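You operate a simulated robot arm through the tools that you are given. There is no shell and no other tool.

You run a simulated robot arm. Do the job below in one go: nothing can be reset, and whatever is moved stays where it is left.

JOB
Switch the binder off, bin the tangle under the guard, then switch on and reset.
Fine: shut the guard before the power goes back on. Where these are worked on the way, their far stop is far enough and under half their travel is too little: yellow guard.

Only the result counts: the job must be done as asked and must still hold three seconds after the hand-in. Knocking over, shifting, dropping, spilling or breaking anything else fails it.

ROBOT AND FRAMES
A 6-joint arm with a three-finger gripper, fixed in place. Base frame: the origin is at the foot of the arm, x ahead of it, y to its left, z up; the work surface is at about z = 792. Readings come in mm, degrees, newtons and seconds.
Its first joint turns from -166.0 to 166.0 degrees. Payload 4.89 kg.
The TCP is the grasp point between the finger pads, 30 mm short of the fingertips. In the tool frame z runs along the fingers and y along their closing line. The gripper opens to 164 mm. The gripper's body begins 125 mm behind the TCP.
Orientation is told as [roll, pitch, yaw] about the base's x, y, z axes, in that order, counted from this pose: with the fingers straight down and closing along the base's y, the tool's x points along the base's -x, its y along +y and its z along -z.

CONTROLS
- The arm moves only by the tool nudge_tool. Its argument "plan" is a list of rows, each an object of numbers (a shift or turn left out is 0, a gripper value left out holds the last): "dx", "dy", "dz": the shift along the tool's x, y, z in units of 25 mm (1.0 is 25 mm); "wx", "wy", "wz": the turn, a rotation vector about the tool's x, y, z in units of 5 degrees (1.0 is 5 degrees); "grip": the finger opening in cm, from 0 to 16.4. In form: [{"dx": .., "dy": .., "dz": .., "wx": .., "wy": .., "wz": .., "grip": ..}, ...]. A call has 1 to 20 rows; each row shifts and turns the commanded pose from where the row before left it, along the tool's axes as they then stand. A call with a number of a shift or a turn outside -1 to 1 is refused whole. Rows are played at 5 a second. More than 50 mm and 8.6 degrees between two rows, or a gripper value outside its range, and nothing of the call is played. Where a pose cannot be reached the arm comes as near as it can. A force on the tool above 90 N (or 10 N above the force at the start of the call, whichever is more), or a blocked arm, ends the call early, and 0.2 s more pass. The fingers move at their own pace (about 108 mm/s each) and stop on an object; they squeeze with about 44 N. The grip force told is the motor's: it shows also when the fingers shut on nothing. Time passes only in rows, and 0.2 s behind the last, so rows that do not move let the fingers close. It gives the time, the measured TCP pose, the force on the tool (base axes), the opening and the grip force at its end, in the units of the frame above (readings bear some noise), with the torque about the TCP (base axes, N m) and any sound that the robot's microphone picked up.
- Cameras (640 x 400 px; columns grow to the right, rows downward): "scene" is fixed at [47.6, -502.8, 1603.1]; the picture's right is [0.09, -1.00, 0.00], its down [-0.73, -0.07, -0.68] and it looks along [0.68, 0.06, -0.73] (base axes); focal length 259 px, centre (320, 200). "wrist" rides on the gripper at [76, -2, -152] in the tool frame; the picture's right is [0.02, 1.00, 0.00], its down [-0.88, 0.02, -0.47] and it looks along [-0.47, 0.01, 0.88] (tool axes); focal length 247 px, centre (320, 200). There is no depth. A picture from a camera that has moved, and an enlarged one, comes with that camera's place and axes in the base frame and with its lens.
- snapshot(camera): a new picture of that camera. No time passes.
- move_column(by): slides the trunk up (or, below 0, down) by that many mm; the arm rides with it, the base frame stays. It gives what a move gives, with no picture.
- close_up(camera, box): a new picture of the part [left, top, right, bottom] of that camera's present view, enlarged. No time passes.
- sign_off(): hands the job in; it is judged then, once.

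Nothing tells you positions but the pictures and the camera data. Unless the task says otherwise, let go and move clear before handing in.

The tools are called after "Request:" by a JSON object that holds its "method" and its "body". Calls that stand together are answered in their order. nudge_tool: Moves the arm, as the interface text tells. Its arguments: {"type":"object","properties":{"plan":{"type":"array","items":{"type":"object","properties":{"dx":{"type":"number"},"dy":{"type":"number"},"dz":{"type":"number"},"wx":{"type":"number"},"wy":{"type":"number"},"wz":{"type":"number"},"grip":{"type":"number"}}}}},"required":["plan"]} The other tools are called the same way: move_column (by) slides the trunk up or down; snapshot (camera) takes a picture; close_up (camera, box) takes an enlarged picture of a part of a camera's view; sign_off () hands the job in.

At the start:

```text
time: 0.0
tool_pos: [579.7, -55.5, 1311.0]
tcp_rot: [0.0, 0.0, 0.0]
ft_force: [-0.1, 0.7, -0.6]
wrist_torque: [-0.01, 0.03, 0.01]
finger_gap: 164.0
finger_force: 0.0
trunk travel left (down, up): [-175.0, 215.0]
```

scene: 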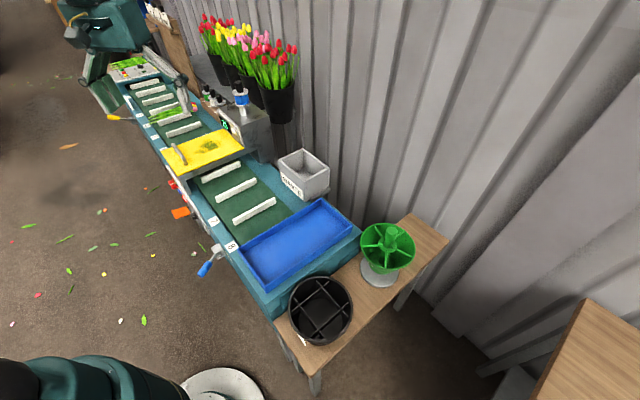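
wrist: 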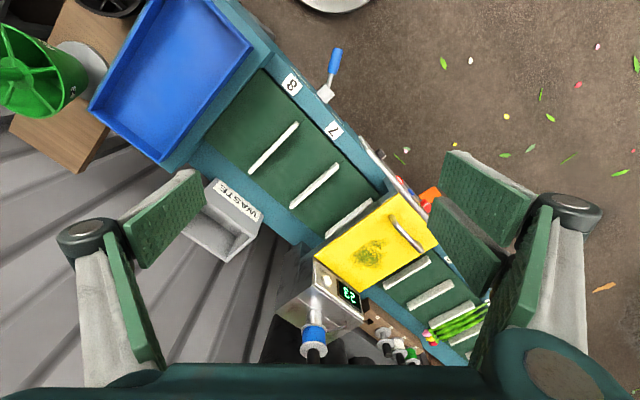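

I see a flower-binding conveyor line with a yellow guard, levers numbered 7 and 8 on its near side, a WASTE bin behind it, and a control box with a display. I'll look closer before moving anything.

Request:
{"method": "close_up", "body": {"camera": "scene", "box": [140, 100, 300, 200]}}

Request:
{"method": "close_up", "body": {"camera": "scene", "box": [140, 180, 300, 280]}}

Request:
{"method": "close_up", "body": {"camera": "wrist", "box": [300, 160, 460, 260]}}

Request:
{"method": "close_up", "body": {"camera": "wrist", "box": [260, 230, 420, 330]}}

Request:
{"method": "close_up", "body": {"camera": "scene", "box": [80, 30, 240, 130]}}

```text
4.00 times, centred on (220, 150) of scene
camera zoom: at [47.6, -502.8, 1603.1], right [0.09, -1.0, 0.0], down [-0.73, -0.07, -0.68], along [0.68, 0.06, -0.73], focal length 1036 px, centre (720, 400)
```

zoom: 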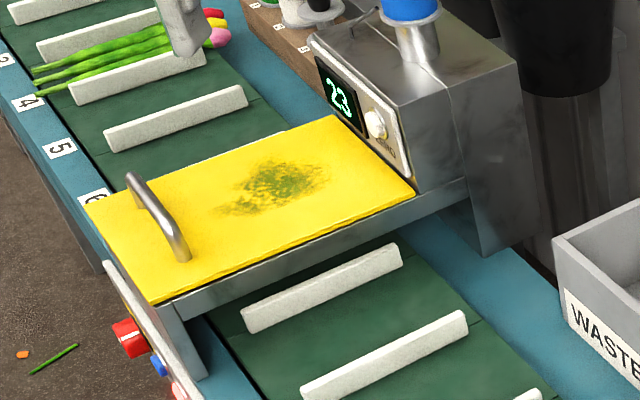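

```text
4.00 times, centred on (220, 230) of scene
camera zoom: at [47.6, -502.8, 1603.1], right [0.09, -1.0, 0.0], down [-0.73, -0.07, -0.68], along [0.68, 0.06, -0.73], focal length 1036 px, centre (720, 80)
```

zoom: 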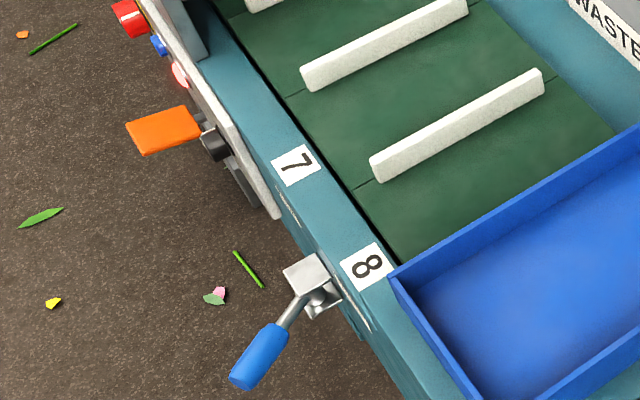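

```text
4.00 times, centred on (380, 210) of wrist
camera zoom: at [503.7, -57.5, 1461.7], right [-0.02, 1.0, 0.0], down [0.88, 0.02, 0.47], along [0.47, 0.01, -0.88], focal length 988 px, centre (80, 160)
```

zoom: 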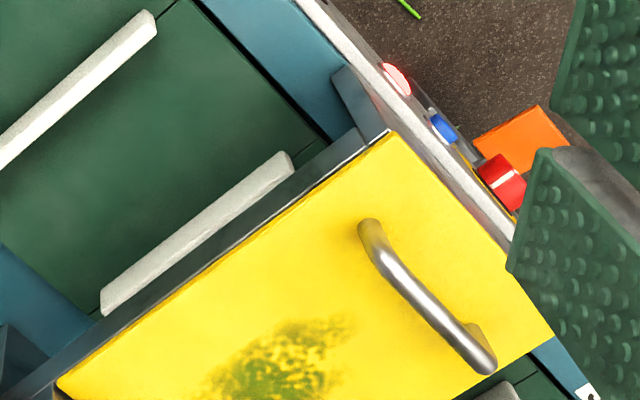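

```text
4.00 times, centred on (340, 280) of wrist
camera zoom: at [503.7, -57.5, 1461.7], right [-0.02, 1.0, 0.0], down [0.88, 0.02, 0.47], along [0.47, 0.01, -0.88], focal length 988 px, centre (240, -120)
```

zoom: 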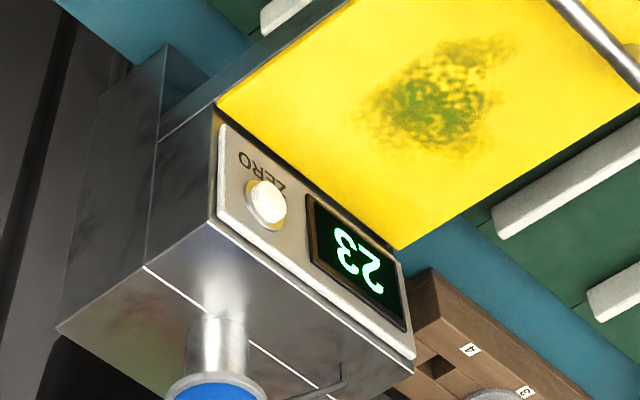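

```text
4.00 times, centred on (160, 80) of scene
camera zoom: at [47.6, -502.8, 1603.1], right [0.09, -1.0, 0.0], down [-0.73, -0.07, -0.68], along [0.68, 0.06, -0.73], focal length 1036 px, centre (960, 680)
```

zoom: 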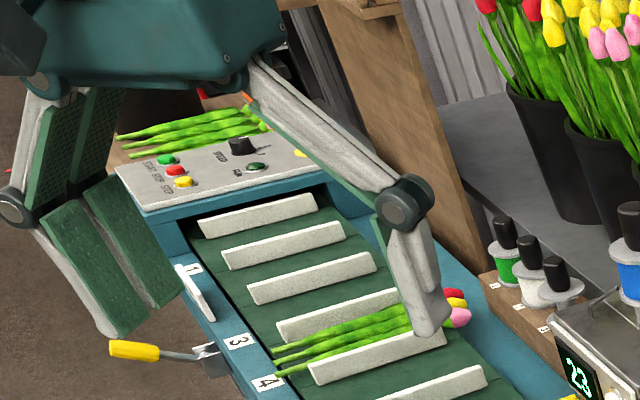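

The belt line runs at about 45° to the base axes (frame top z≈793). The guard handle is near (879, 173, 938), and there is a front panel with a red knob, a blue button and a lamp below the guard on the robot's side. I'll swing the wrist camera round to look at that panel face.

Request:
{"method": "nudge_tool", "body": {"plan": [{"wz": 1}, {"wz": 1}, {"wz": 1}, {"wz": 1}, {"wz": 1}, {"wz": 1}, {"wz": 1}, {"wz": 1}, {"wz": 1}, {"dx": 1, "dy": 1}, {"dx": 1, "dy": 1}, {"dx": 1, "dy": 1}, {"dx": 1, "dy": 1}, {"dx": 1, "dy": 1}, {"dx": 1, "dy": 1}, {"dx": 1, "dy": 1}, {"dx": 1, "dy": 1}, {"dy": 1}, {"dy": 1}, {"dy": 1}]}}

```text
time: 4.2
tool_pos: [632.1, 279.3, 1309.9]
tcp_rot: [0.1, 0.1, -45.0]
ft_force: [-1.1, -0.6, 0.6]
wrist_torque: [0.09, -0.18, -0.03]
finger_gap: 163.9
finger_force: 0.1
trunk travel left (down, up): [-175.0, 215.0]
```

The arm is in front of the line and high up. Next I'll go down and tilt the tool towards the panel to read it.

Request:
{"method": "nudge_tool", "body": {"plan": [{"dz": 1, "dy": 1}, {"dz": 1, "dy": 1}, {"dz": 1, "dy": 1}, {"dz": 1, "dy": 1}, {"dz": 1}, {"dz": 1}, {"dz": 1}, {"dz": 1}, {"dz": 1}, {"dz": 1}, {"dz": 1}, {"dz": 1}, {"dz": 1}, {"wy": -1}, {"wy": -1}, {"wy": -1}, {"wy": -1}, {"wy": -1}, {"wy": -1}]}}

Request:
{"method": "snapshot", "body": {"camera": "wrist"}}

Request:
{"method": "snapshot", "body": {"camera": "scene"}}

```text
time: 8.2
tool_pos: [703.0, 351.2, 983.9]
tcp_rot: [0.0, -30.0, -45.0]
ft_force: [0.3, -0.2, 0.5]
wrist_torque: [0.09, 0.04, 0.05]
finger_gap: 163.9
finger_force: 0.1
trunk travel left (down, up): [-175.0, 215.0]
```

```text
taken
camera wrist: at [601.8, 450.3, 1078.0], right [0.69, 0.72, -0.01], down [0.39, -0.36, 0.85], along [0.61, -0.59, -0.53], focal length 247 px, centre (320, 200)
```

wrist: 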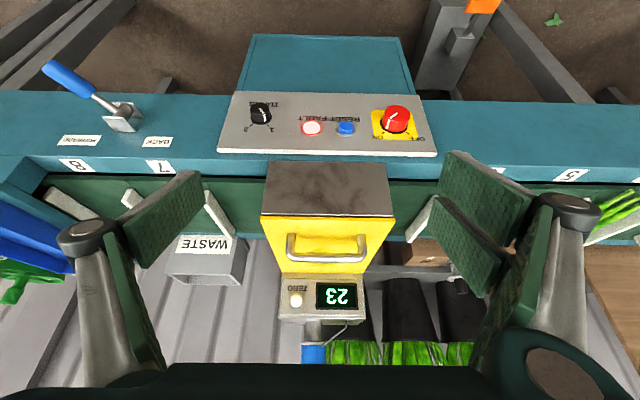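

```text
taken
```

scene: 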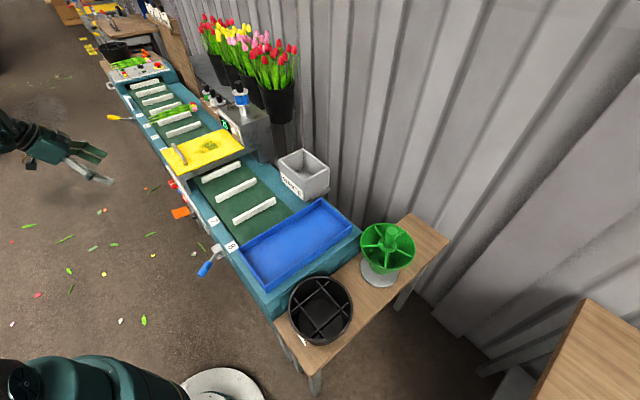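

The panel is now visible, upside down in this camera. I'll enlarge its labels and the orange item.

Request:
{"method": "close_up", "body": {"camera": "wrist", "box": [210, 80, 450, 230]}}

Request:
{"method": "close_up", "body": {"camera": "wrist", "box": [360, 95, 440, 145]}}

Request:
{"method": "close_up", "body": {"camera": "wrist", "box": [250, 155, 410, 255]}}

Request:
{"method": "close_up", "body": {"camera": "wrist", "box": [400, 0, 560, 100]}}

Request:
{"method": "close_up", "body": {"camera": "wrist", "box": [30, 50, 190, 150]}}

Request:
{"method": "close_up", "body": {"camera": "wrist", "box": [240, 95, 320, 145]}}

```text
2.67 times, centred on (330, 155) of wrist
camera zoom: at [601.8, 450.3, 1078.0], right [0.69, 0.72, -0.01], down [0.39, -0.36, 0.85], along [0.61, -0.59, -0.53], focal length 659 px, centre (293, 320)
```

zoom: 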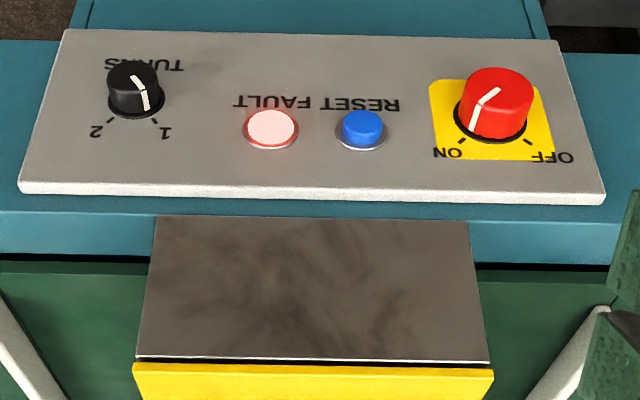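

```text
8.00 times, centred on (400, 120) of wrist
camera zoom: at [601.8, 450.3, 1078.0], right [0.69, 0.72, -0.01], down [0.39, -0.36, 0.85], along [0.61, -0.59, -0.53], focal length 1976 px, centre (-320, 840)
```

zoom: 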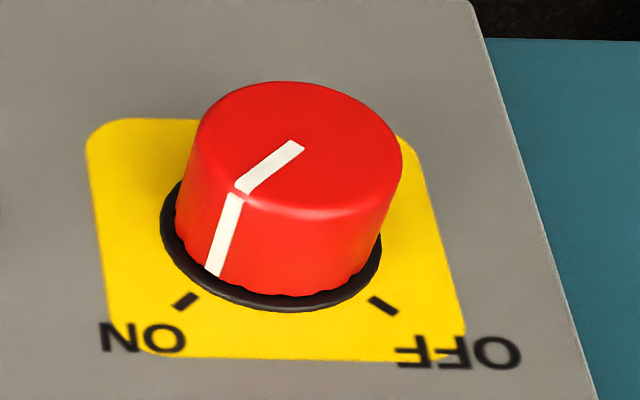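

```text
4.00 times, centred on (330, 205) of wrist
camera zoom: at [601.8, 450.3, 1078.0], right [0.69, 0.72, -0.01], down [0.39, -0.36, 0.85], along [0.61, -0.59, -0.53], focal length 988 px, centre (280, 180)
```

zoom: 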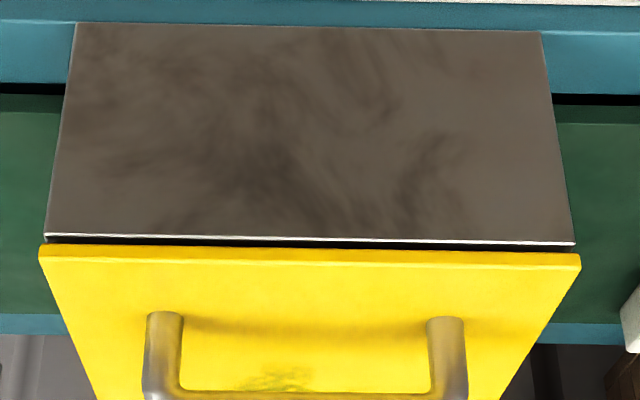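

```text
4.00 times, centred on (480, 50) of wrist
camera zoom: at [601.8, 450.3, 1078.0], right [0.69, 0.72, -0.01], down [0.39, -0.36, 0.85], along [0.61, -0.59, -0.53], focal length 988 px, centre (-320, 800)
```

zoom: 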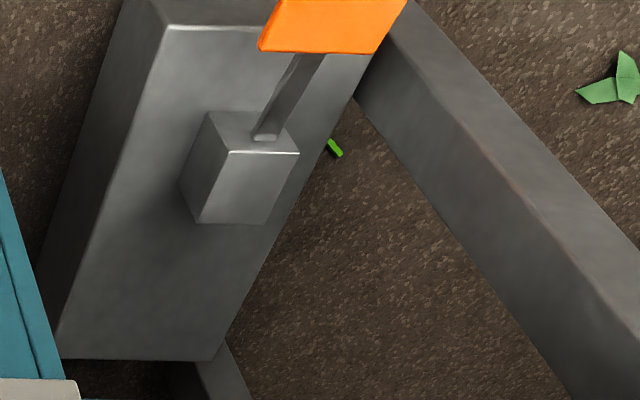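

```text
4.00 times, centred on (110, 100) of wrist
camera zoom: at [601.8, 450.3, 1078.0], right [0.69, 0.72, -0.01], down [0.39, -0.36, 0.85], along [0.61, -0.59, -0.53], focal length 988 px, centre (1160, 600)
```

zoom: 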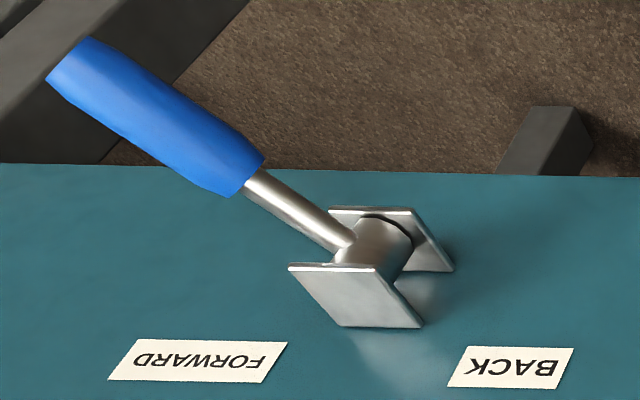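

```text
8.00 times, centred on (280, 120) of wrist
camera zoom: at [601.8, 450.3, 1078.0], right [0.69, 0.72, -0.01], down [0.39, -0.36, 0.85], along [0.61, -0.59, -0.53], focal length 1976 px, centre (640, 840)
```

zoom: 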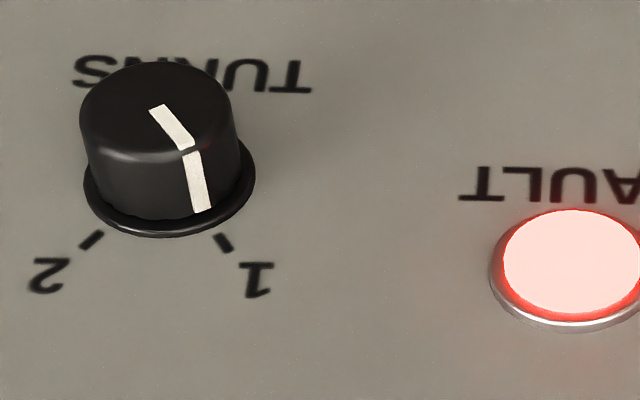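

The red rotary knob is on ON (it must turn counter-clockwise about 90° seen from the front). Next to it are the RESET button and a lit FAULT lamp. I'll level the tool towards the panel and line up in front of the knob for a frontal look.

Request:
{"method": "nudge_tool", "body": {"plan": [{"wy": -1}, {"wy": -1}, {"wy": -1}, {"wy": -1}, {"wy": -1}, {"wy": -1}, {"wy": -1}, {"wy": -1}, {"wy": -1}, {"wy": -1}, {"wy": -1}, {"wy": -1}, {"dx": 1, "dy": 1}, {"dx": 1, "dy": 1}, {"dx": 1, "dy": 1}, {"dx": 1, "dy": 1}, {"dx": 1, "dy": 1}, {"dx": 1}, {"dx": 1}, {"dx": 1}]}}

Request:
{"method": "snapshot", "body": {"camera": "wrist"}}

Request:
{"method": "snapshot", "body": {"camera": "scene"}}

```text
time: 12.4
tool_pos: [790.7, 438.3, 784.6]
tcp_rot: [102.8, -90.0, -147.8]
ft_force: [-0.6, -0.8, 1.1]
wrist_torque: [0.07, 0.09, 0.09]
finger_gap: 163.7
finger_force: 0.1
trunk travel left (down, up): [-175.0, 215.0]
```

```text
taken
camera wrist: at [681.9, 545.2, 708.4], right [0.71, 0.71, -0.02], down [-0.32, 0.35, 0.88], along [0.63, -0.62, 0.47], focal length 247 px, centre (320, 200)
```

wrist: 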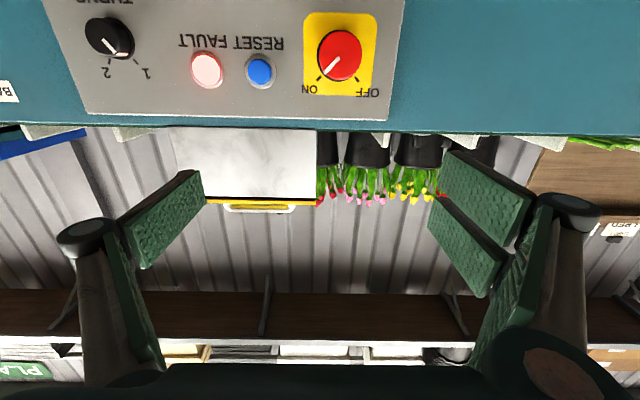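

```text
taken
```

scene: 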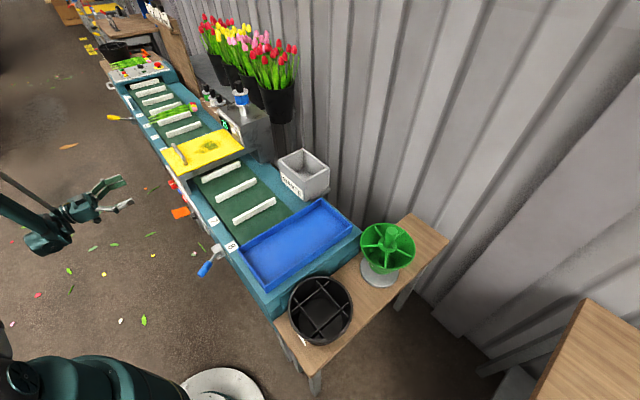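

From three views the knob face is at about a=888, b=405, z=696, where a runs along the line and b runs into it. The panel face is at b≈436. I'll centre on the knob, pre-roll +45° and advance part of the way to check.

Request:
{"method": "nudge_tool", "body": {"plan": [{"dx": 1, "dy": 0.78, "grip": 8.5}, {"dx": 1}, {"dx": 1}, {"dx": 0.56}, {"wz": 1}, {"wz": 1}, {"wz": 1}, {"wz": 1}, {"wz": 1}, {"wz": 1}, {"wz": 1}, {"wz": 1}, {"wz": 1}, {"dz": 1}, {"dz": 1}, {"dz": 1}, {"dz": 0.6}]}}

Request:
{"method": "snapshot", "body": {"camera": "wrist"}}

Request:
{"method": "snapshot", "body": {"camera": "scene"}}

```text
time: 16.0
tool_pos: [870.0, 390.1, 695.4]
tcp_rot: [90.0, -44.9, -135.0]
ft_force: [0.0, -0.4, 0.2]
wrist_torque: [0.02, 0.0, -0.02]
finger_gap: 84.9
finger_force: 0.0
trunk travel left (down, up): [-175.0, 215.0]
```

```text
taken
camera wrist: at [798.8, 534.6, 639.8], right [0.51, 0.51, 0.69], down [-0.77, -0.1, 0.64], along [0.39, -0.85, 0.34], focal length 247 px, centre (320, 200)
```

wrist: 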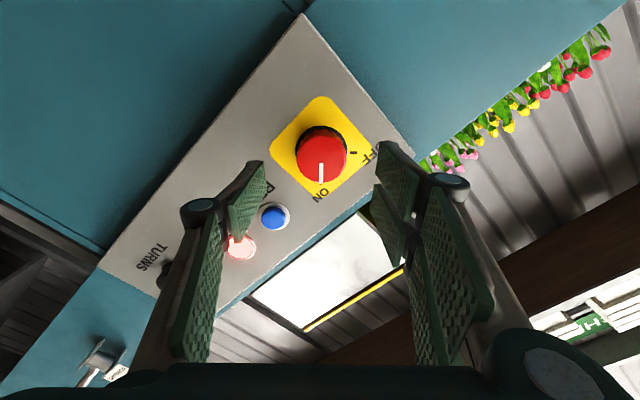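

```text
taken
```

scene: 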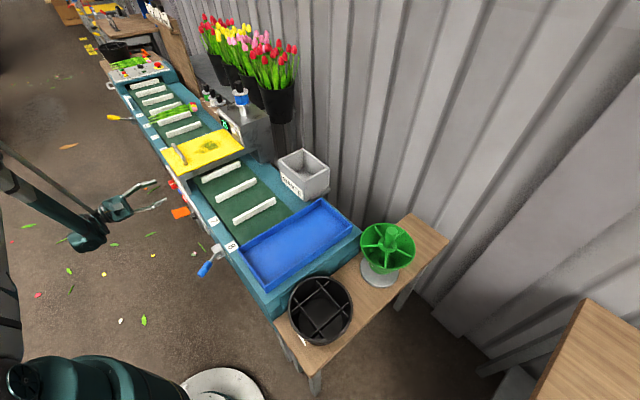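

Knob and tool axis are aligned to within a few mm. I'll advance around the knob and close on it.

Request:
{"method": "nudge_tool", "body": {"plan": [{"dz": 0.8}, {"dz": 0.8}, {"dz": 0.8}, {"grip": 0}, {"grip": 0}, {"grip": 0}, {"grip": 0}]}}

Request:
{"method": "snapshot", "body": {"camera": "wrist"}}

```text
time: 17.6
tool_pos: [911.0, 348.0, 695.0]
tcp_rot: [90.1, -45.0, -134.9]
ft_force: [20.1, 14.8, 18.5]
wrist_torque: [-0.42, -0.24, 0.77]
finger_gap: 46.7
finger_force: 45.1
trunk travel left (down, up): [-175.0, 215.0]
```

```text
taken
camera wrist: at [841.1, 493.1, 640.5], right [0.51, 0.51, 0.69], down [-0.77, -0.1, 0.64], along [0.39, -0.85, 0.34], focal length 247 px, centre (320, 200)
```

wrist: 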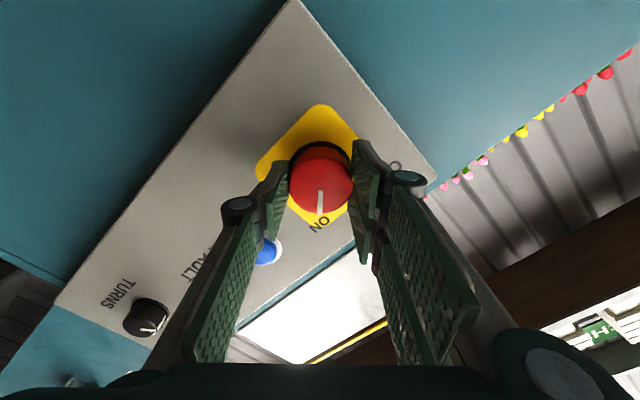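

The knob is gripped (46.7 mm), with a small side load along the closing line. I'll ease the tool sideways a little to centre it.

Request:
{"method": "nudge_tool", "body": {"plan": [{"dy": 0.08}, {}]}}

```text
time: 18.2
tool_pos: [911.1, 348.1, 695.7]
tcp_rot: [90.0, -44.9, -135.0]
ft_force: [-5.8, 9.4, 2.0]
wrist_torque: [-0.05, 0.01, 0.05]
finger_gap: 47.0
finger_force: 44.8
trunk travel left (down, up): [-175.0, 215.0]
```

The side load is gone. Now I'll turn the knob counter-clockwise 90° to OFF.

Request:
{"method": "nudge_tool", "body": {"plan": [{"wz": -1}, {"wz": -1}, {"wz": -1}, {"wz": -1}, {"wz": -1}, {"wz": -1}, {"wz": -1}, {"wz": -1}, {"wz": -1}, {"wz": -1}, {"wz": -1}, {"wz": -1}, {"wz": -1}, {"wz": -1}, {"wz": -1}, {"wz": -1}, {"wz": -1}, {"wz": -1}]}}

Request:
{"method": "snapshot", "body": {"camera": "wrist"}}

```text
time: 22.0
tool_pos: [912.3, 347.9, 698.2]
tcp_rot: [-90.2, -45.0, 45.2]
ft_force: [-26.0, -12.0, 2.8]
wrist_torque: [0.56, -0.61, -0.84]
finger_gap: 47.2
finger_force: 45.2
trunk travel left (down, up): [-175.0, 215.0]
```

```text
taken
camera wrist: at [766.2, 416.4, 645.3], right [0.49, 0.49, -0.72], down [0.11, 0.79, 0.61], along [0.86, -0.38, 0.33], focal length 247 px, centre (320, 200)
```

wrist: 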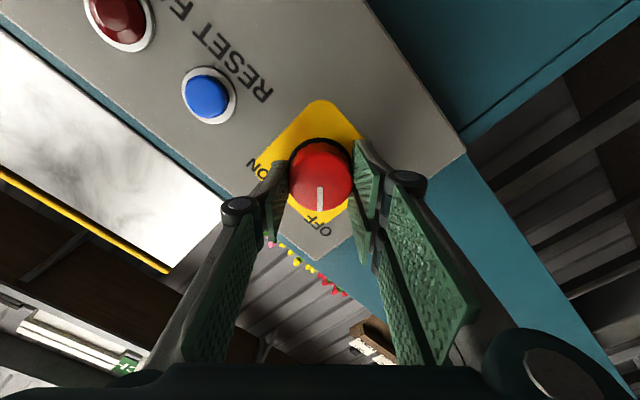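

The pointer is at OFF and the fault lamp has gone dark. I'll release and back straight off.

Request:
{"method": "nudge_tool", "body": {"plan": [{"grip": 8.5}, {"grip": 8.5}, {"grip": 8.5}, {"dz": -1}, {"dz": -1}, {"dz": -1}, {"dz": -1}, {"dz": -1}, {"dz": -1}, {"wz": 1}, {"wz": 1}, {"wz": 1}, {"wz": 1}, {"wz": 1}, {"wz": 1}, {"wz": 1}, {"wz": 1}, {"wz": 1}]}}

Request:
{"method": "snapshot", "body": {"camera": "wrist"}}

```text
time: 25.8
tool_pos: [806.2, 454.3, 697.5]
tcp_rot: [91.7, -89.9, -136.6]
ft_force: [0.4, 0.6, 0.1]
wrist_torque: [-0.03, 0.03, -0.02]
finger_gap: 85.2
finger_force: 0.0
trunk travel left (down, up): [-175.0, 215.0]
```

```text
taken
camera wrist: at [697.5, 560.8, 620.2], right [0.71, 0.71, -0.02], down [-0.32, 0.35, 0.88], along [0.63, -0.62, 0.47], focal length 247 px, centre (320, 200)
```

wrist: 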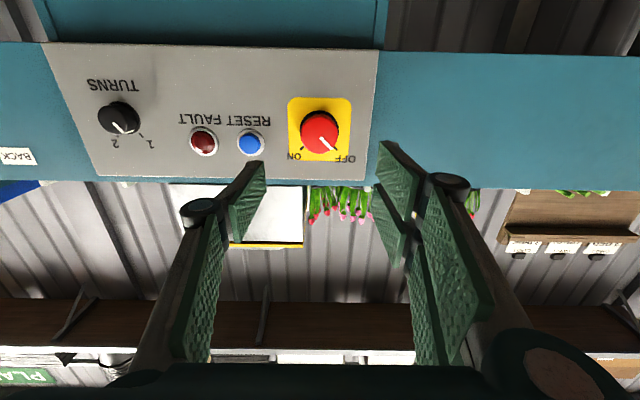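

The binder is off. Now I'll rise up and look at the guard and its mounting.

Request:
{"method": "nudge_tool", "body": {"plan": [{"dx": -1, "dy": -0.33, "grip": 16.4}, {"dx": -1, "dy": -0.33}, {"dx": -1, "dy": -0.33}, {"dx": -1, "dy": -0.33}, {"dx": -1, "dy": -0.33}, {"dx": -1, "dy": -0.33}, {"dx": -1, "dy": -0.33}, {"dx": -1, "dy": -0.33}, {"dx": -1, "dy": -0.33}, {"dx": -1, "dy": -0.33}, {"dx": -1, "dy": -0.33}, {"dx": -1, "dy": -0.33}, {"dx": -1, "dy": -0.33}, {"dx": -1, "dy": -0.33}, {"dx": -1, "dy": -0.33}, {"dx": -1, "dy": -0.33}, {"dx": -1, "dy": -0.33}, {"dx": -1, "dy": -0.33}]}}

Request:
{"method": "nudge_tool", "body": {"plan": [{"wy": 1}, {"wy": 1}, {"wy": 1}, {"wy": 1}, {"wy": 1}, {"wy": 1}, {"wy": 1}, {"wy": 1}, {"wy": 1}, {"wy": 1}, {"wy": 1}, {"wy": 1}]}}

Request:
{"method": "snapshot", "body": {"camera": "wrist"}}

Request:
{"method": "close_up", "body": {"camera": "wrist", "box": [220, 120, 420, 245]}}

```text
time: 29.6
tool_pos: [701.7, 350.1, 1147.8]
tcp_rot: [-88.7, -90.0, 43.7]
ft_force: [0.8, 0.1, -0.1]
wrist_torque: [-0.04, -0.06, -0.17]
finger_gap: 164.1
finger_force: 0.0
trunk travel left (down, up): [-175.0, 215.0]
```

```text
time: 32.2
tool_pos: [701.1, 350.0, 1148.1]
tcp_rot: [0.0, -29.9, -44.9]
ft_force: [-0.4, 1.8, 0.2]
wrist_torque: [-0.12, -0.07, -0.01]
finger_gap: 164.1
finger_force: 0.1
trunk travel left (down, up): [-175.0, 215.0]
```

```text
taken
camera wrist: at [599.9, 449.8, 1240.5], right [0.69, 0.72, -0.01], down [0.39, -0.36, 0.85], along [0.61, -0.59, -0.53], focal length 247 px, centre (320, 200)
```

wrist: 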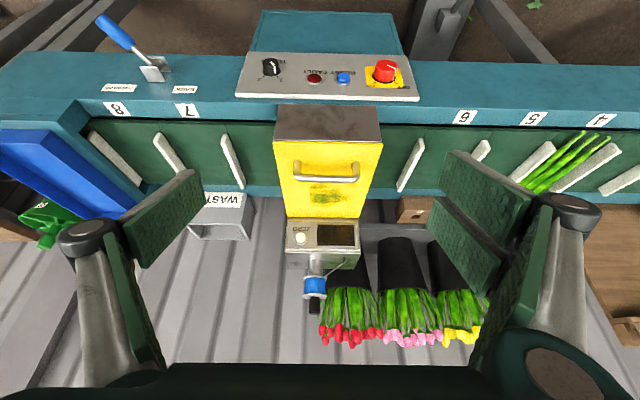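

```text
3.20 times, centred on (320, 182) of wrist
camera zoom: at [599.9, 449.8, 1240.5], right [0.69, 0.72, -0.01], down [0.39, -0.36, 0.85], along [0.61, -0.59, -0.53], focal length 790 px, centre (320, 256)
```

zoom: 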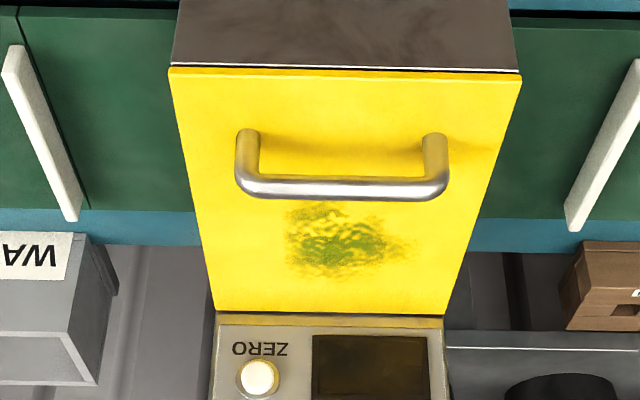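

The display is dark too, so the power is off. The guard plate is at z≈895, with its bar handle at roughly a=760, b=500, z=943, and it looks hinged along the far edge by the scale. I'll turn the gripper so it closes across the bar and hover above it for a check.

Request:
{"method": "nudge_tool", "body": {"plan": [{"wy": 1}, {"wy": 1}, {"wy": 1}, {"wy": 1}, {"wy": 1}, {"wy": 1}, {"dx": -1}, {"dx": -1}, {"dx": -1}, {"dx": -1}, {"dx": -1}, {"dx": -1}, {"dx": -1}, {"dx": -1}, {"dx": -1}, {"dx": -1, "dy": 0.5}]}}

Request:
{"method": "nudge_tool", "body": {"plan": [{"wz": -1}, {"wz": -1}, {"wz": -1}, {"wz": -1}, {"wz": -1}, {"wz": -1}, {"wz": -1}, {"wz": -1}, {"wz": -1}, {"wz": -1}, {"wz": -1}, {"wz": -1}, {"wz": -1}, {"wz": -1}, {"wz": -1}, {"wz": -1}, {"wz": -1}, {"wz": -1}]}}

Request:
{"method": "snapshot", "body": {"camera": "wrist"}}

Request:
{"method": "snapshot", "body": {"camera": "scene"}}

```text
time: 35.6
tool_pos: [887.3, 181.8, 1148.1]
tcp_rot: [0.0, 0.1, -44.8]
ft_force: [-1.2, 0.3, 0.6]
wrist_torque: [-0.06, -0.21, 0.02]
finger_gap: 164.2
finger_force: 0.1
trunk travel left (down, up): [-175.0, 215.0]
```

```text
time: 39.4
tool_pos: [888.7, 181.1, 1146.8]
tcp_rot: [-0.1, 0.0, 45.0]
ft_force: [-0.6, 0.2, 0.1]
wrist_torque: [0.02, 0.0, 0.02]
finger_gap: 163.9
finger_force: 0.1
trunk travel left (down, up): [-175.0, 215.0]
```

```text
taken
camera wrist: at [835.4, 126.7, 1299.2], right [-0.72, 0.69, 0.0], down [0.61, 0.64, 0.47], along [0.33, 0.34, -0.88], focal length 247 px, centre (320, 200)
```

wrist: 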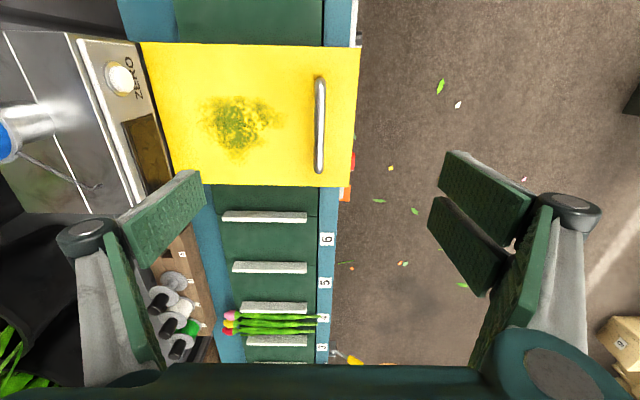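

```text
taken
```

scene: 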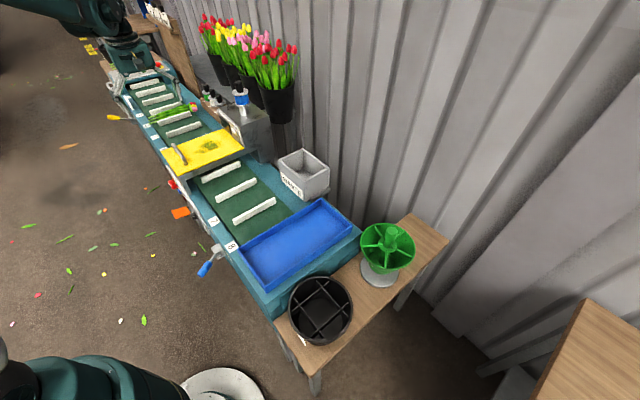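

The bar is directly under the tool. I'll go down with a narrower opening and close on it.

Request:
{"method": "nudge_tool", "body": {"plan": [{"dz": 1, "grip": 7}, {"dz": 1}, {"dz": 1}, {"dz": 1}, {"dz": 1}, {"dz": 1}, {"dz": 1}, {"dz": 0.5}]}}

Request:
{"method": "snapshot", "body": {"camera": "wrist"}}

Request:
{"method": "close_up", "body": {"camera": "scene", "box": [140, 100, 300, 200]}}

```text
time: 41.2
tool_pos: [886.3, 181.7, 958.6]
tcp_rot: [0.0, 0.0, 45.0]
ft_force: [-1.1, 0.4, 0.4]
wrist_torque: [-0.02, 0.01, 0.0]
finger_gap: 70.1
finger_force: 0.0
trunk travel left (down, up): [-175.0, 215.0]
```

```text
taken
camera wrist: at [835.2, 126.2, 1111.4], right [-0.72, 0.69, 0.0], down [0.61, 0.64, 0.47], along [0.33, 0.34, -0.88], focal length 247 px, centre (320, 200)
```

wrist: 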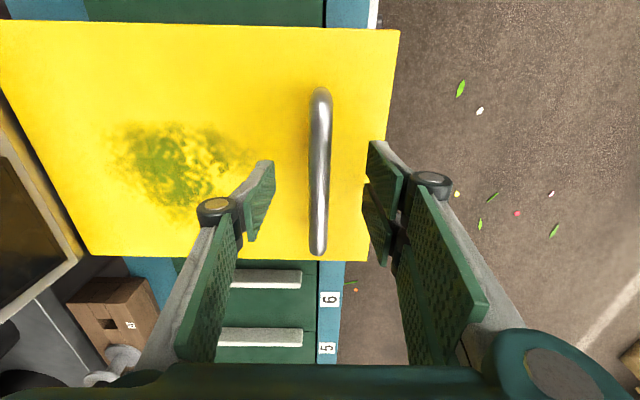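

```text
4.00 times, centred on (220, 150) of scene
camera zoom: at [47.6, -502.8, 1603.1], right [0.09, -1.0, 0.0], down [-0.73, -0.07, -0.68], along [0.68, 0.06, -0.73], focal length 1036 px, centre (720, 400)
```

zoom: 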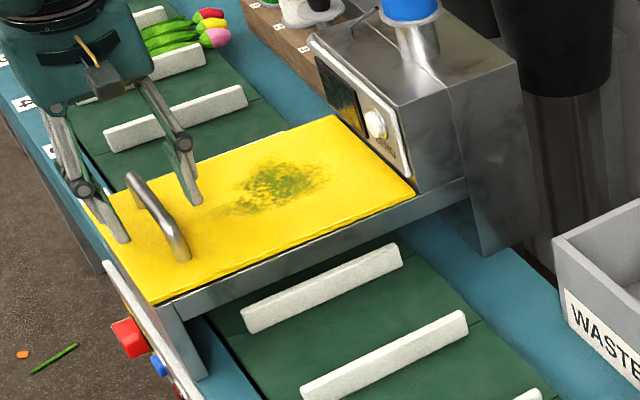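

The fingers straddle the bar. I'll go down the last few mm and close.

Request:
{"method": "nudge_tool", "body": {"plan": [{"dz": 0.56}, {"grip": 3}, {"grip": 0}, {"grip": 0}, {"grip": 0}]}}

Request:
{"method": "snapshot", "body": {"camera": "wrist"}}

```text
time: 42.4
tool_pos: [887.5, 181.5, 945.1]
tcp_rot: [0.0, 0.1, 45.0]
ft_force: [7.7, -7.3, -4.9]
wrist_torque: [0.07, -0.13, -0.08]
finger_gap: 14.6
finger_force: 44.8
trunk travel left (down, up): [-175.0, 215.0]
```

```text
taken
camera wrist: at [835.4, 125.8, 1097.4], right [-0.72, 0.69, 0.0], down [0.61, 0.64, 0.47], along [0.33, 0.34, -0.88], focal length 247 px, centre (320, 200)
```

wrist: 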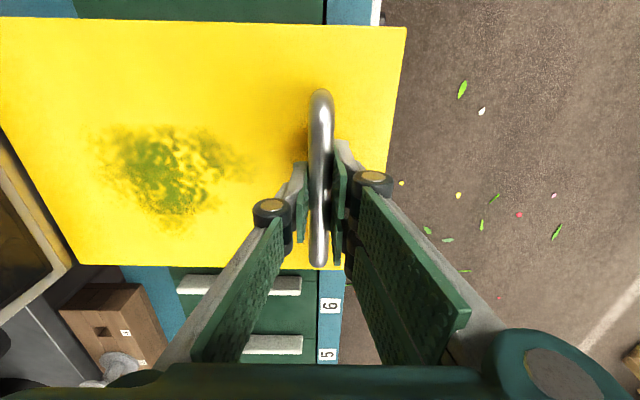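

The bar is held (14.6 mm). I'll try a small lift to learn whether the guard hinges.

Request:
{"method": "nudge_tool", "body": {"plan": [{"dz": -0.2}, {"dz": -0.3}, {"dz": -0.3}, {}]}}

Request:
{"method": "close_up", "body": {"camera": "scene", "box": [140, 100, 300, 200]}}

```text
time: 43.4
tool_pos: [891.6, 179.1, 962.2]
tcp_rot: [0.1, 0.0, 44.9]
ft_force: [43.3, -47.0, -20.0]
wrist_torque: [0.05, 0.01, 0.03]
finger_gap: 14.2
finger_force: 45.2
trunk travel left (down, up): [-175.0, 215.0]
```

```text
4.00 times, centred on (220, 150) of scene
camera zoom: at [47.6, -502.8, 1603.1], right [0.09, -1.0, 0.0], down [-0.73, -0.07, -0.68], along [0.68, 0.06, -0.73], focal length 1036 px, centre (720, 400)
```

zoom: 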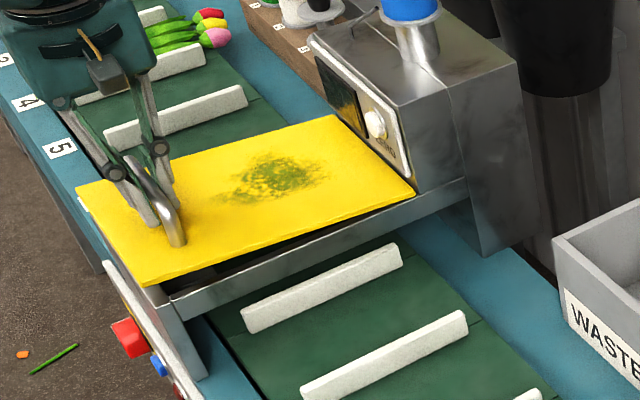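

It hinges at the far edge: the bar is moving on an arc towards the back. I'll follow that arc (hinge about b=748, z=888, radius about 255) with the tool vertical, letting the bar turn in the grip.

Request:
{"method": "nudge_tool", "body": {"plan": [{"dy": -0.25, "dz": -0.2}, {"dy": -0.21, "dz": -0.54}, {"dy": -0.18, "dz": -0.41}, {"dy": -0.19, "dz": -0.4}, {}]}}

```text
time: 44.6
tool_pos: [900.8, 168.6, 1004.4]
tcp_rot: [0.1, 0.0, 45.0]
ft_force: [-14.6, -5.5, -3.3]
wrist_torque: [-0.24, 0.57, -0.52]
finger_gap: 14.5
finger_force: 44.8
trunk travel left (down, up): [-175.0, 215.0]
```

The forces are low, so the arc model fits. I'll carry on opening.

Request:
{"method": "nudge_tool", "body": {"plan": [{"dy": -0.21, "dz": -0.39}, {"dy": -0.22, "dz": -0.39}, {"dy": -0.25, "dz": -0.37}, {"dy": -0.25, "dz": -0.36}, {}]}}

Request:
{"method": "snapshot", "body": {"camera": "scene"}}

Request:
{"method": "snapshot", "body": {"camera": "wrist"}}

```text
time: 45.8
tool_pos: [917.4, 152.6, 1043.7]
tcp_rot: [-0.2, 0.0, 45.0]
ft_force: [-28.2, 24.1, 21.1]
wrist_torque: [-0.19, 0.51, -0.92]
finger_gap: 14.5
finger_force: 45.0
trunk travel left (down, up): [-175.0, 215.0]
```

```text
taken
```

scene: 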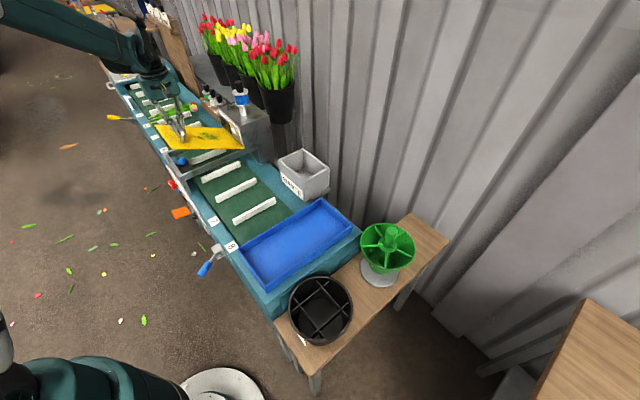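

```text
taken
camera wrist: at [864.4, 97.6, 1196.1], right [-0.72, 0.69, 0.0], down [0.61, 0.64, 0.47], along [0.33, 0.34, -0.88], focal length 247 px, centre (320, 200)
```

wrist: 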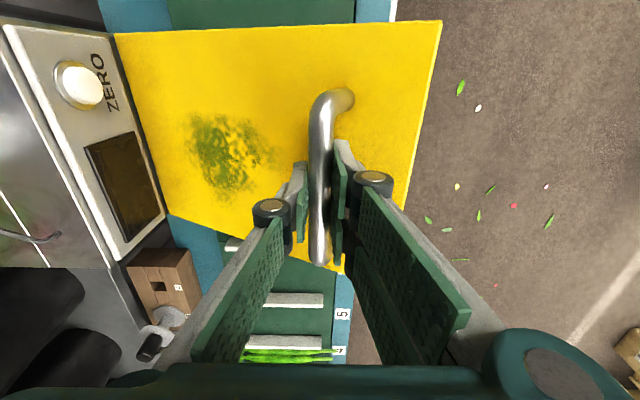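

The guard is about 26° open. I've refitted the arc (hinge about b=732, z=905, R≈236) and will continue. Then I'll back down slightly to learn whether the guard is held by friction or by its weight.

Request:
{"method": "nudge_tool", "body": {"plan": [{"dy": -0.2, "dz": -0.36}, {"dy": -0.2, "dz": -0.37}, {"dy": -0.28, "dz": -0.3}, {"dy": -0.28, "dz": -0.3}, {}]}}

Request:
{"method": "nudge_tool", "body": {"plan": [{"dy": 0.06, "dz": 0.06}, {"dy": 0.06, "dz": 0.06}, {}]}}

```text
time: 47.0
tool_pos: [937.2, 134.4, 1076.1]
tcp_rot: [-0.1, 0.0, 45.0]
ft_force: [-4.7, 12.5, 7.8]
wrist_torque: [-0.17, 0.21, -0.99]
finger_gap: 14.3
finger_force: 44.3
trunk travel left (down, up): [-175.0, 215.0]
```

```text
time: 47.8
tool_pos: [932.8, 137.2, 1072.2]
tcp_rot: [0.1, -0.1, 45.0]
ft_force: [-5.1, 9.9, 7.8]
wrist_torque: [0.28, -0.36, -0.95]
finger_gap: 14.6
finger_force: 45.0
trunk travel left (down, up): [-175.0, 215.0]
```

Loads stay small, so I'll keep opening along the arc.

Request:
{"method": "nudge_tool", "body": {"plan": [{"dy": -0.37, "dz": -0.33}, {"dy": -0.37, "dz": -0.33}, {"dy": -0.33, "dz": -0.24}, {"dy": -0.33, "dz": -0.24}, {}]}}

Request:
{"method": "snapshot", "body": {"camera": "wrist"}}

Request:
{"method": "close_up", "body": {"camera": "scene", "box": [140, 80, 300, 180]}}

```text
time: 49.0
tool_pos: [958.2, 111.8, 1100.7]
tcp_rot: [-0.1, -0.1, 45.0]
ft_force: [-5.6, 17.8, 20.3]
wrist_torque: [-0.18, 0.31, -1.2]
finger_gap: 14.3
finger_force: 45.2
trunk travel left (down, up): [-175.0, 215.0]
```

```text
taken
camera wrist: at [904.9, 57.1, 1253.8], right [-0.72, 0.69, 0.0], down [0.61, 0.64, 0.47], along [0.33, 0.34, -0.88], focal length 247 px, centre (320, 200)
```

wrist: 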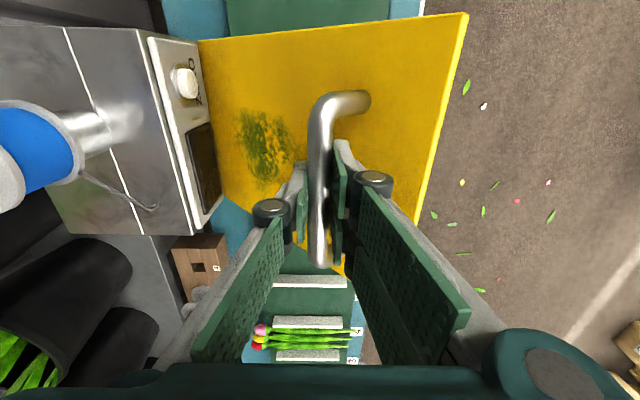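

```text
4.00 times, centred on (220, 130) of scene
camera zoom: at [47.6, -502.8, 1603.1], right [0.09, -1.0, 0.0], down [-0.73, -0.07, -0.68], along [0.68, 0.06, -0.73], focal length 1036 px, centre (720, 480)
```

zoom: 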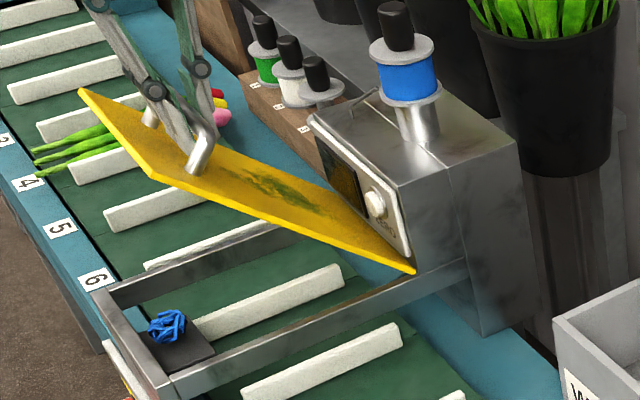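

The blue tangle is visible at the front inside the guard frame. The guard is about 46° open and I'll continue towards its stop.

Request:
{"method": "nudge_tool", "body": {"plan": [{"dy": -0.33, "dz": -0.26}, {"dy": -0.33, "dz": -0.26}, {"dy": -0.37, "dz": -0.19}, {"dy": -0.37, "dz": -0.19}, {}]}}

Request:
{"method": "snapshot", "body": {"camera": "wrist"}}

Request:
{"method": "close_up", "body": {"camera": "scene", "box": [140, 80, 300, 180]}}

```text
time: 50.2
tool_pos: [983.8, 86.3, 1123.7]
tcp_rot: [-0.1, 0.0, 44.9]
ft_force: [-1.1, 2.5, 0.2]
wrist_torque: [-0.14, 0.23, -1.13]
finger_gap: 14.1
finger_force: 45.2
trunk travel left (down, up): [-175.0, 215.0]
```

```text
taken
camera wrist: at [930.9, 31.2, 1276.0], right [-0.72, 0.69, 0.0], down [0.61, 0.64, 0.47], along [0.33, 0.34, -0.88], focal length 247 px, centre (320, 200)
```

wrist: 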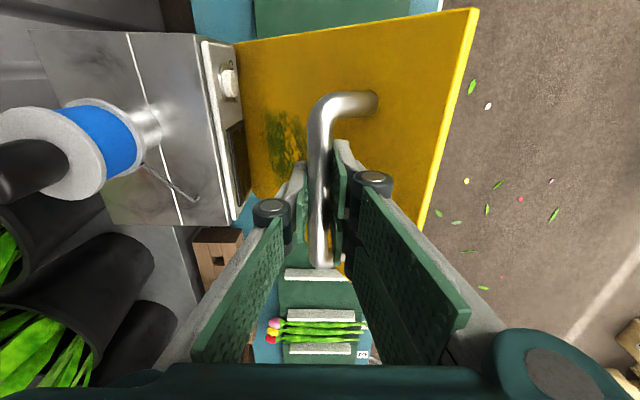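

```text
4.00 times, centred on (220, 130) of scene
camera zoom: at [47.6, -502.8, 1603.1], right [0.09, -1.0, 0.0], down [-0.73, -0.07, -0.68], along [0.68, 0.06, -0.73], focal length 1036 px, centre (720, 480)
```

zoom: 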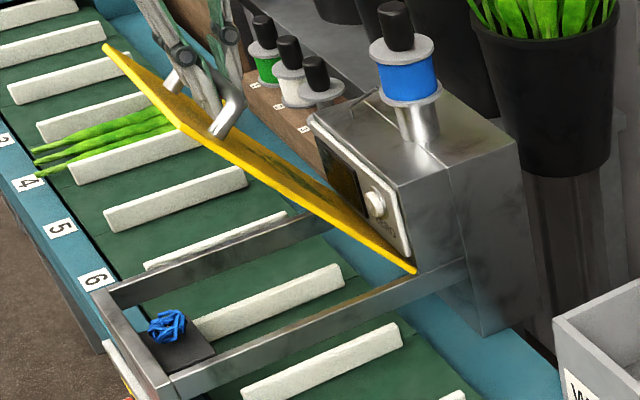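

The guard is about 56° open with almost no force. I'll go on to find the stop.

Request:
{"method": "nudge_tool", "body": {"plan": [{"dy": -0.38, "dz": -0.17}, {"dy": -0.38, "dz": -0.16}, {"dy": -0.4, "dz": -0.12}, {"dy": -0.4, "dz": -0.12}, {}]}}

Request:
{"method": "close_up", "body": {"camera": "scene", "box": [140, 60, 300, 160]}}

Request:
{"method": "snapshot", "body": {"camera": "wrist"}}

```text
time: 51.2
tool_pos: [1002.6, 69.0, 1137.7]
tcp_rot: [0.5, 0.2, 45.2]
ft_force: [-27.8, 18.7, -4.6]
wrist_torque: [0.13, -0.15, -1.74]
finger_gap: 14.6
finger_force: 45.1
trunk travel left (down, up): [-175.0, 215.0]
stopped in row 5: the force on the tool passed its limit at 95 N (the readings are from after the stop); the commanded pose is now the measured one
```

```text
4.00 times, centred on (220, 110) of scene
camera zoom: at [47.6, -502.8, 1603.1], right [0.09, -1.0, 0.0], down [-0.73, -0.07, -0.68], along [0.68, 0.06, -0.73], focal length 1036 px, centre (720, 560)
```

zoom: 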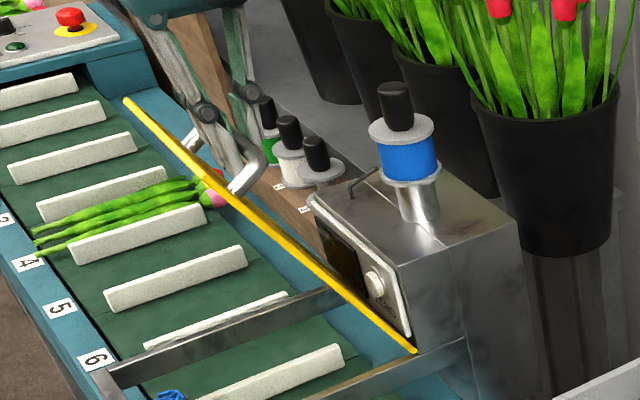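

```text
taken
camera wrist: at [952.0, 12.5, 1289.5], right [-0.73, 0.69, 0.01], down [0.61, 0.64, 0.47], along [0.32, 0.35, -0.88], focal length 247 px, centre (320, 200)
```

wrist: 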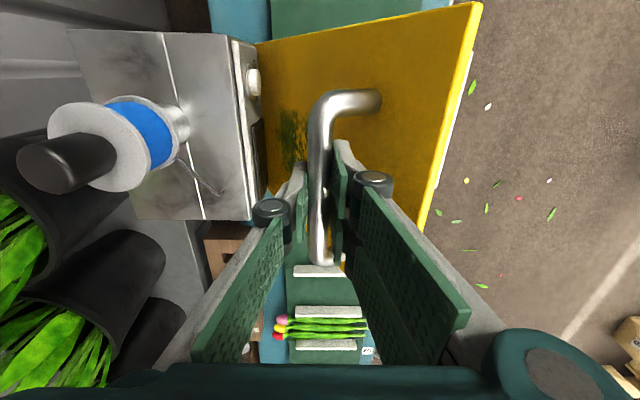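

The guard has reached its far stop at about 65°. I'll open the fingers only a little. If the guard wants to fall back, the near finger catches it.

Request:
{"method": "nudge_tool", "body": {"plan": [{"grip": 2.5}, {"grip": 4}, {"grip": 5}, {}, {}, {}]}}

Request:
{"method": "snapshot", "body": {"camera": "wrist"}}

```text
time: 52.6
tool_pos: [1005.9, 65.4, 1136.6]
tcp_rot: [0.5, 0.2, 45.2]
ft_force: [-0.1, 0.1, -0.1]
wrist_torque: [-0.01, -0.01, -0.02]
finger_gap: 49.9
finger_force: 0.0
trunk travel left (down, up): [-175.0, 215.0]
```

```text
taken
camera wrist: at [954.2, 9.6, 1288.4], right [-0.72, 0.69, 0.01], down [0.61, 0.64, 0.47], along [0.32, 0.35, -0.88], focal length 247 px, centre (320, 200)
```

wrist: 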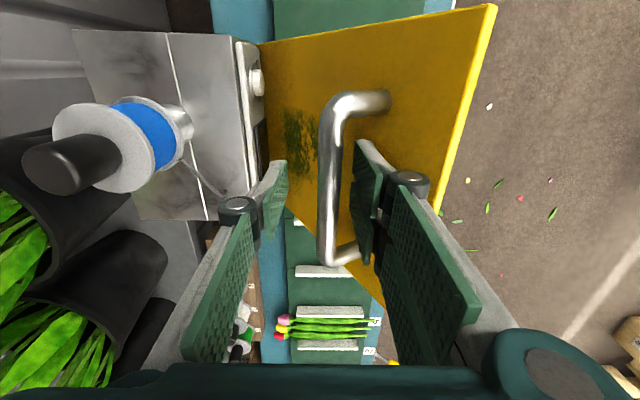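

The bar is not leaning on either finger. I'll wait a second to see whether it creeps.

Request:
{"method": "nudge_tool", "body": {"plan": [{}, {}, {}, {}, {}, {}, {}, {}]}}

Request:
{"method": "snapshot", "body": {"camera": "wrist"}}

```text
time: 54.4
tool_pos: [1003.8, 64.9, 1136.1]
tcp_rot: [0.5, 0.1, 45.3]
ft_force: [0.5, 0.3, 0.2]
wrist_torque: [0.01, 0.01, -0.02]
finger_gap: 49.7
finger_force: 0.0
trunk travel left (down, up): [-175.0, 215.0]
```

```text
taken
camera wrist: at [954.2, 9.6, 1288.4], right [-0.72, 0.69, 0.01], down [0.61, 0.64, 0.47], along [0.32, 0.35, -0.88], focal length 247 px, centre (320, 200)
```

wrist: 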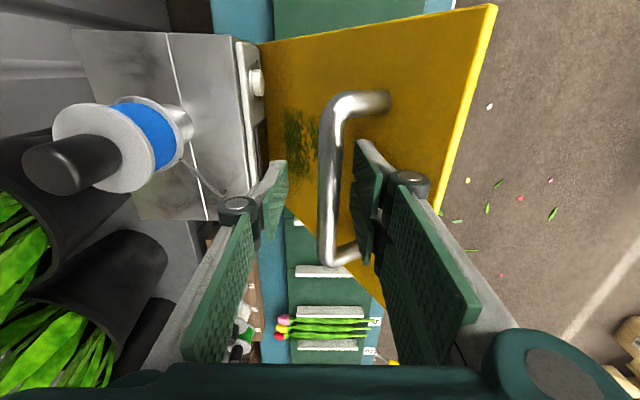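

The guard holds open by itself. I'll lift clear of the handle, move towards the robot over the frame front, and look down for the tangle.

Request:
{"method": "nudge_tool", "body": {"plan": [{"dz": -1}, {"dz": -1}, {"dz": -1}, {"dz": -1}, {"dz": -1}, {"dz": -1}, {"dz": -1}, {"dy": 1}, {"dy": 1}, {"dy": 1}, {"dy": 1}, {"dy": 1}, {"dy": 1}, {"dy": 1}, {"dy": 0.4}, {"dz": 1}, {"dz": 1}, {"dz": 1}]}}

Request:
{"method": "snapshot", "body": {"camera": "wrist"}}

Request:
{"method": "close_up", "body": {"camera": "scene", "box": [140, 100, 300, 200]}}

```text
time: 58.2
tool_pos: [874.3, 195.4, 1236.3]
tcp_rot: [0.5, 0.1, 45.2]
ft_force: [-1.2, 0.1, -0.2]
wrist_torque: [-0.03, -0.01, 0.0]
finger_gap: 50.0
finger_force: 0.1
trunk travel left (down, up): [-175.0, 215.0]
```

```text
taken
camera wrist: at [822.9, 139.2, 1389.1], right [-0.72, 0.69, 0.01], down [0.61, 0.64, 0.47], along [0.32, 0.35, -0.88], focal length 247 px, centre (320, 200)
```

wrist: 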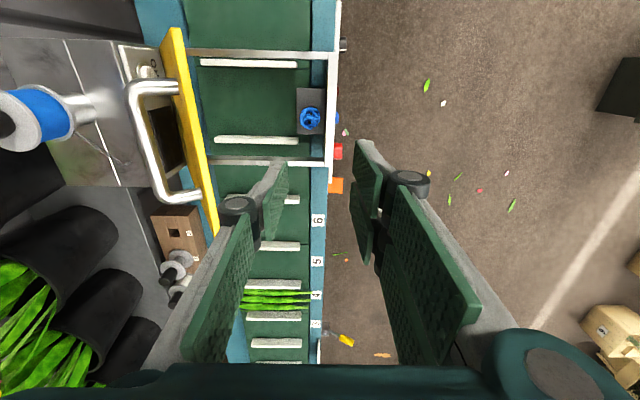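

```text
4.00 times, centred on (220, 150) of scene
camera zoom: at [47.6, -502.8, 1603.1], right [0.09, -1.0, 0.0], down [-0.73, -0.07, -0.68], along [0.68, 0.06, -0.73], focal length 1036 px, centre (720, 400)
```

zoom: 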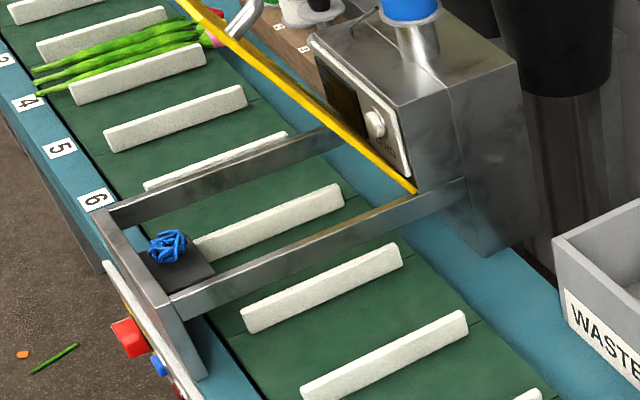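

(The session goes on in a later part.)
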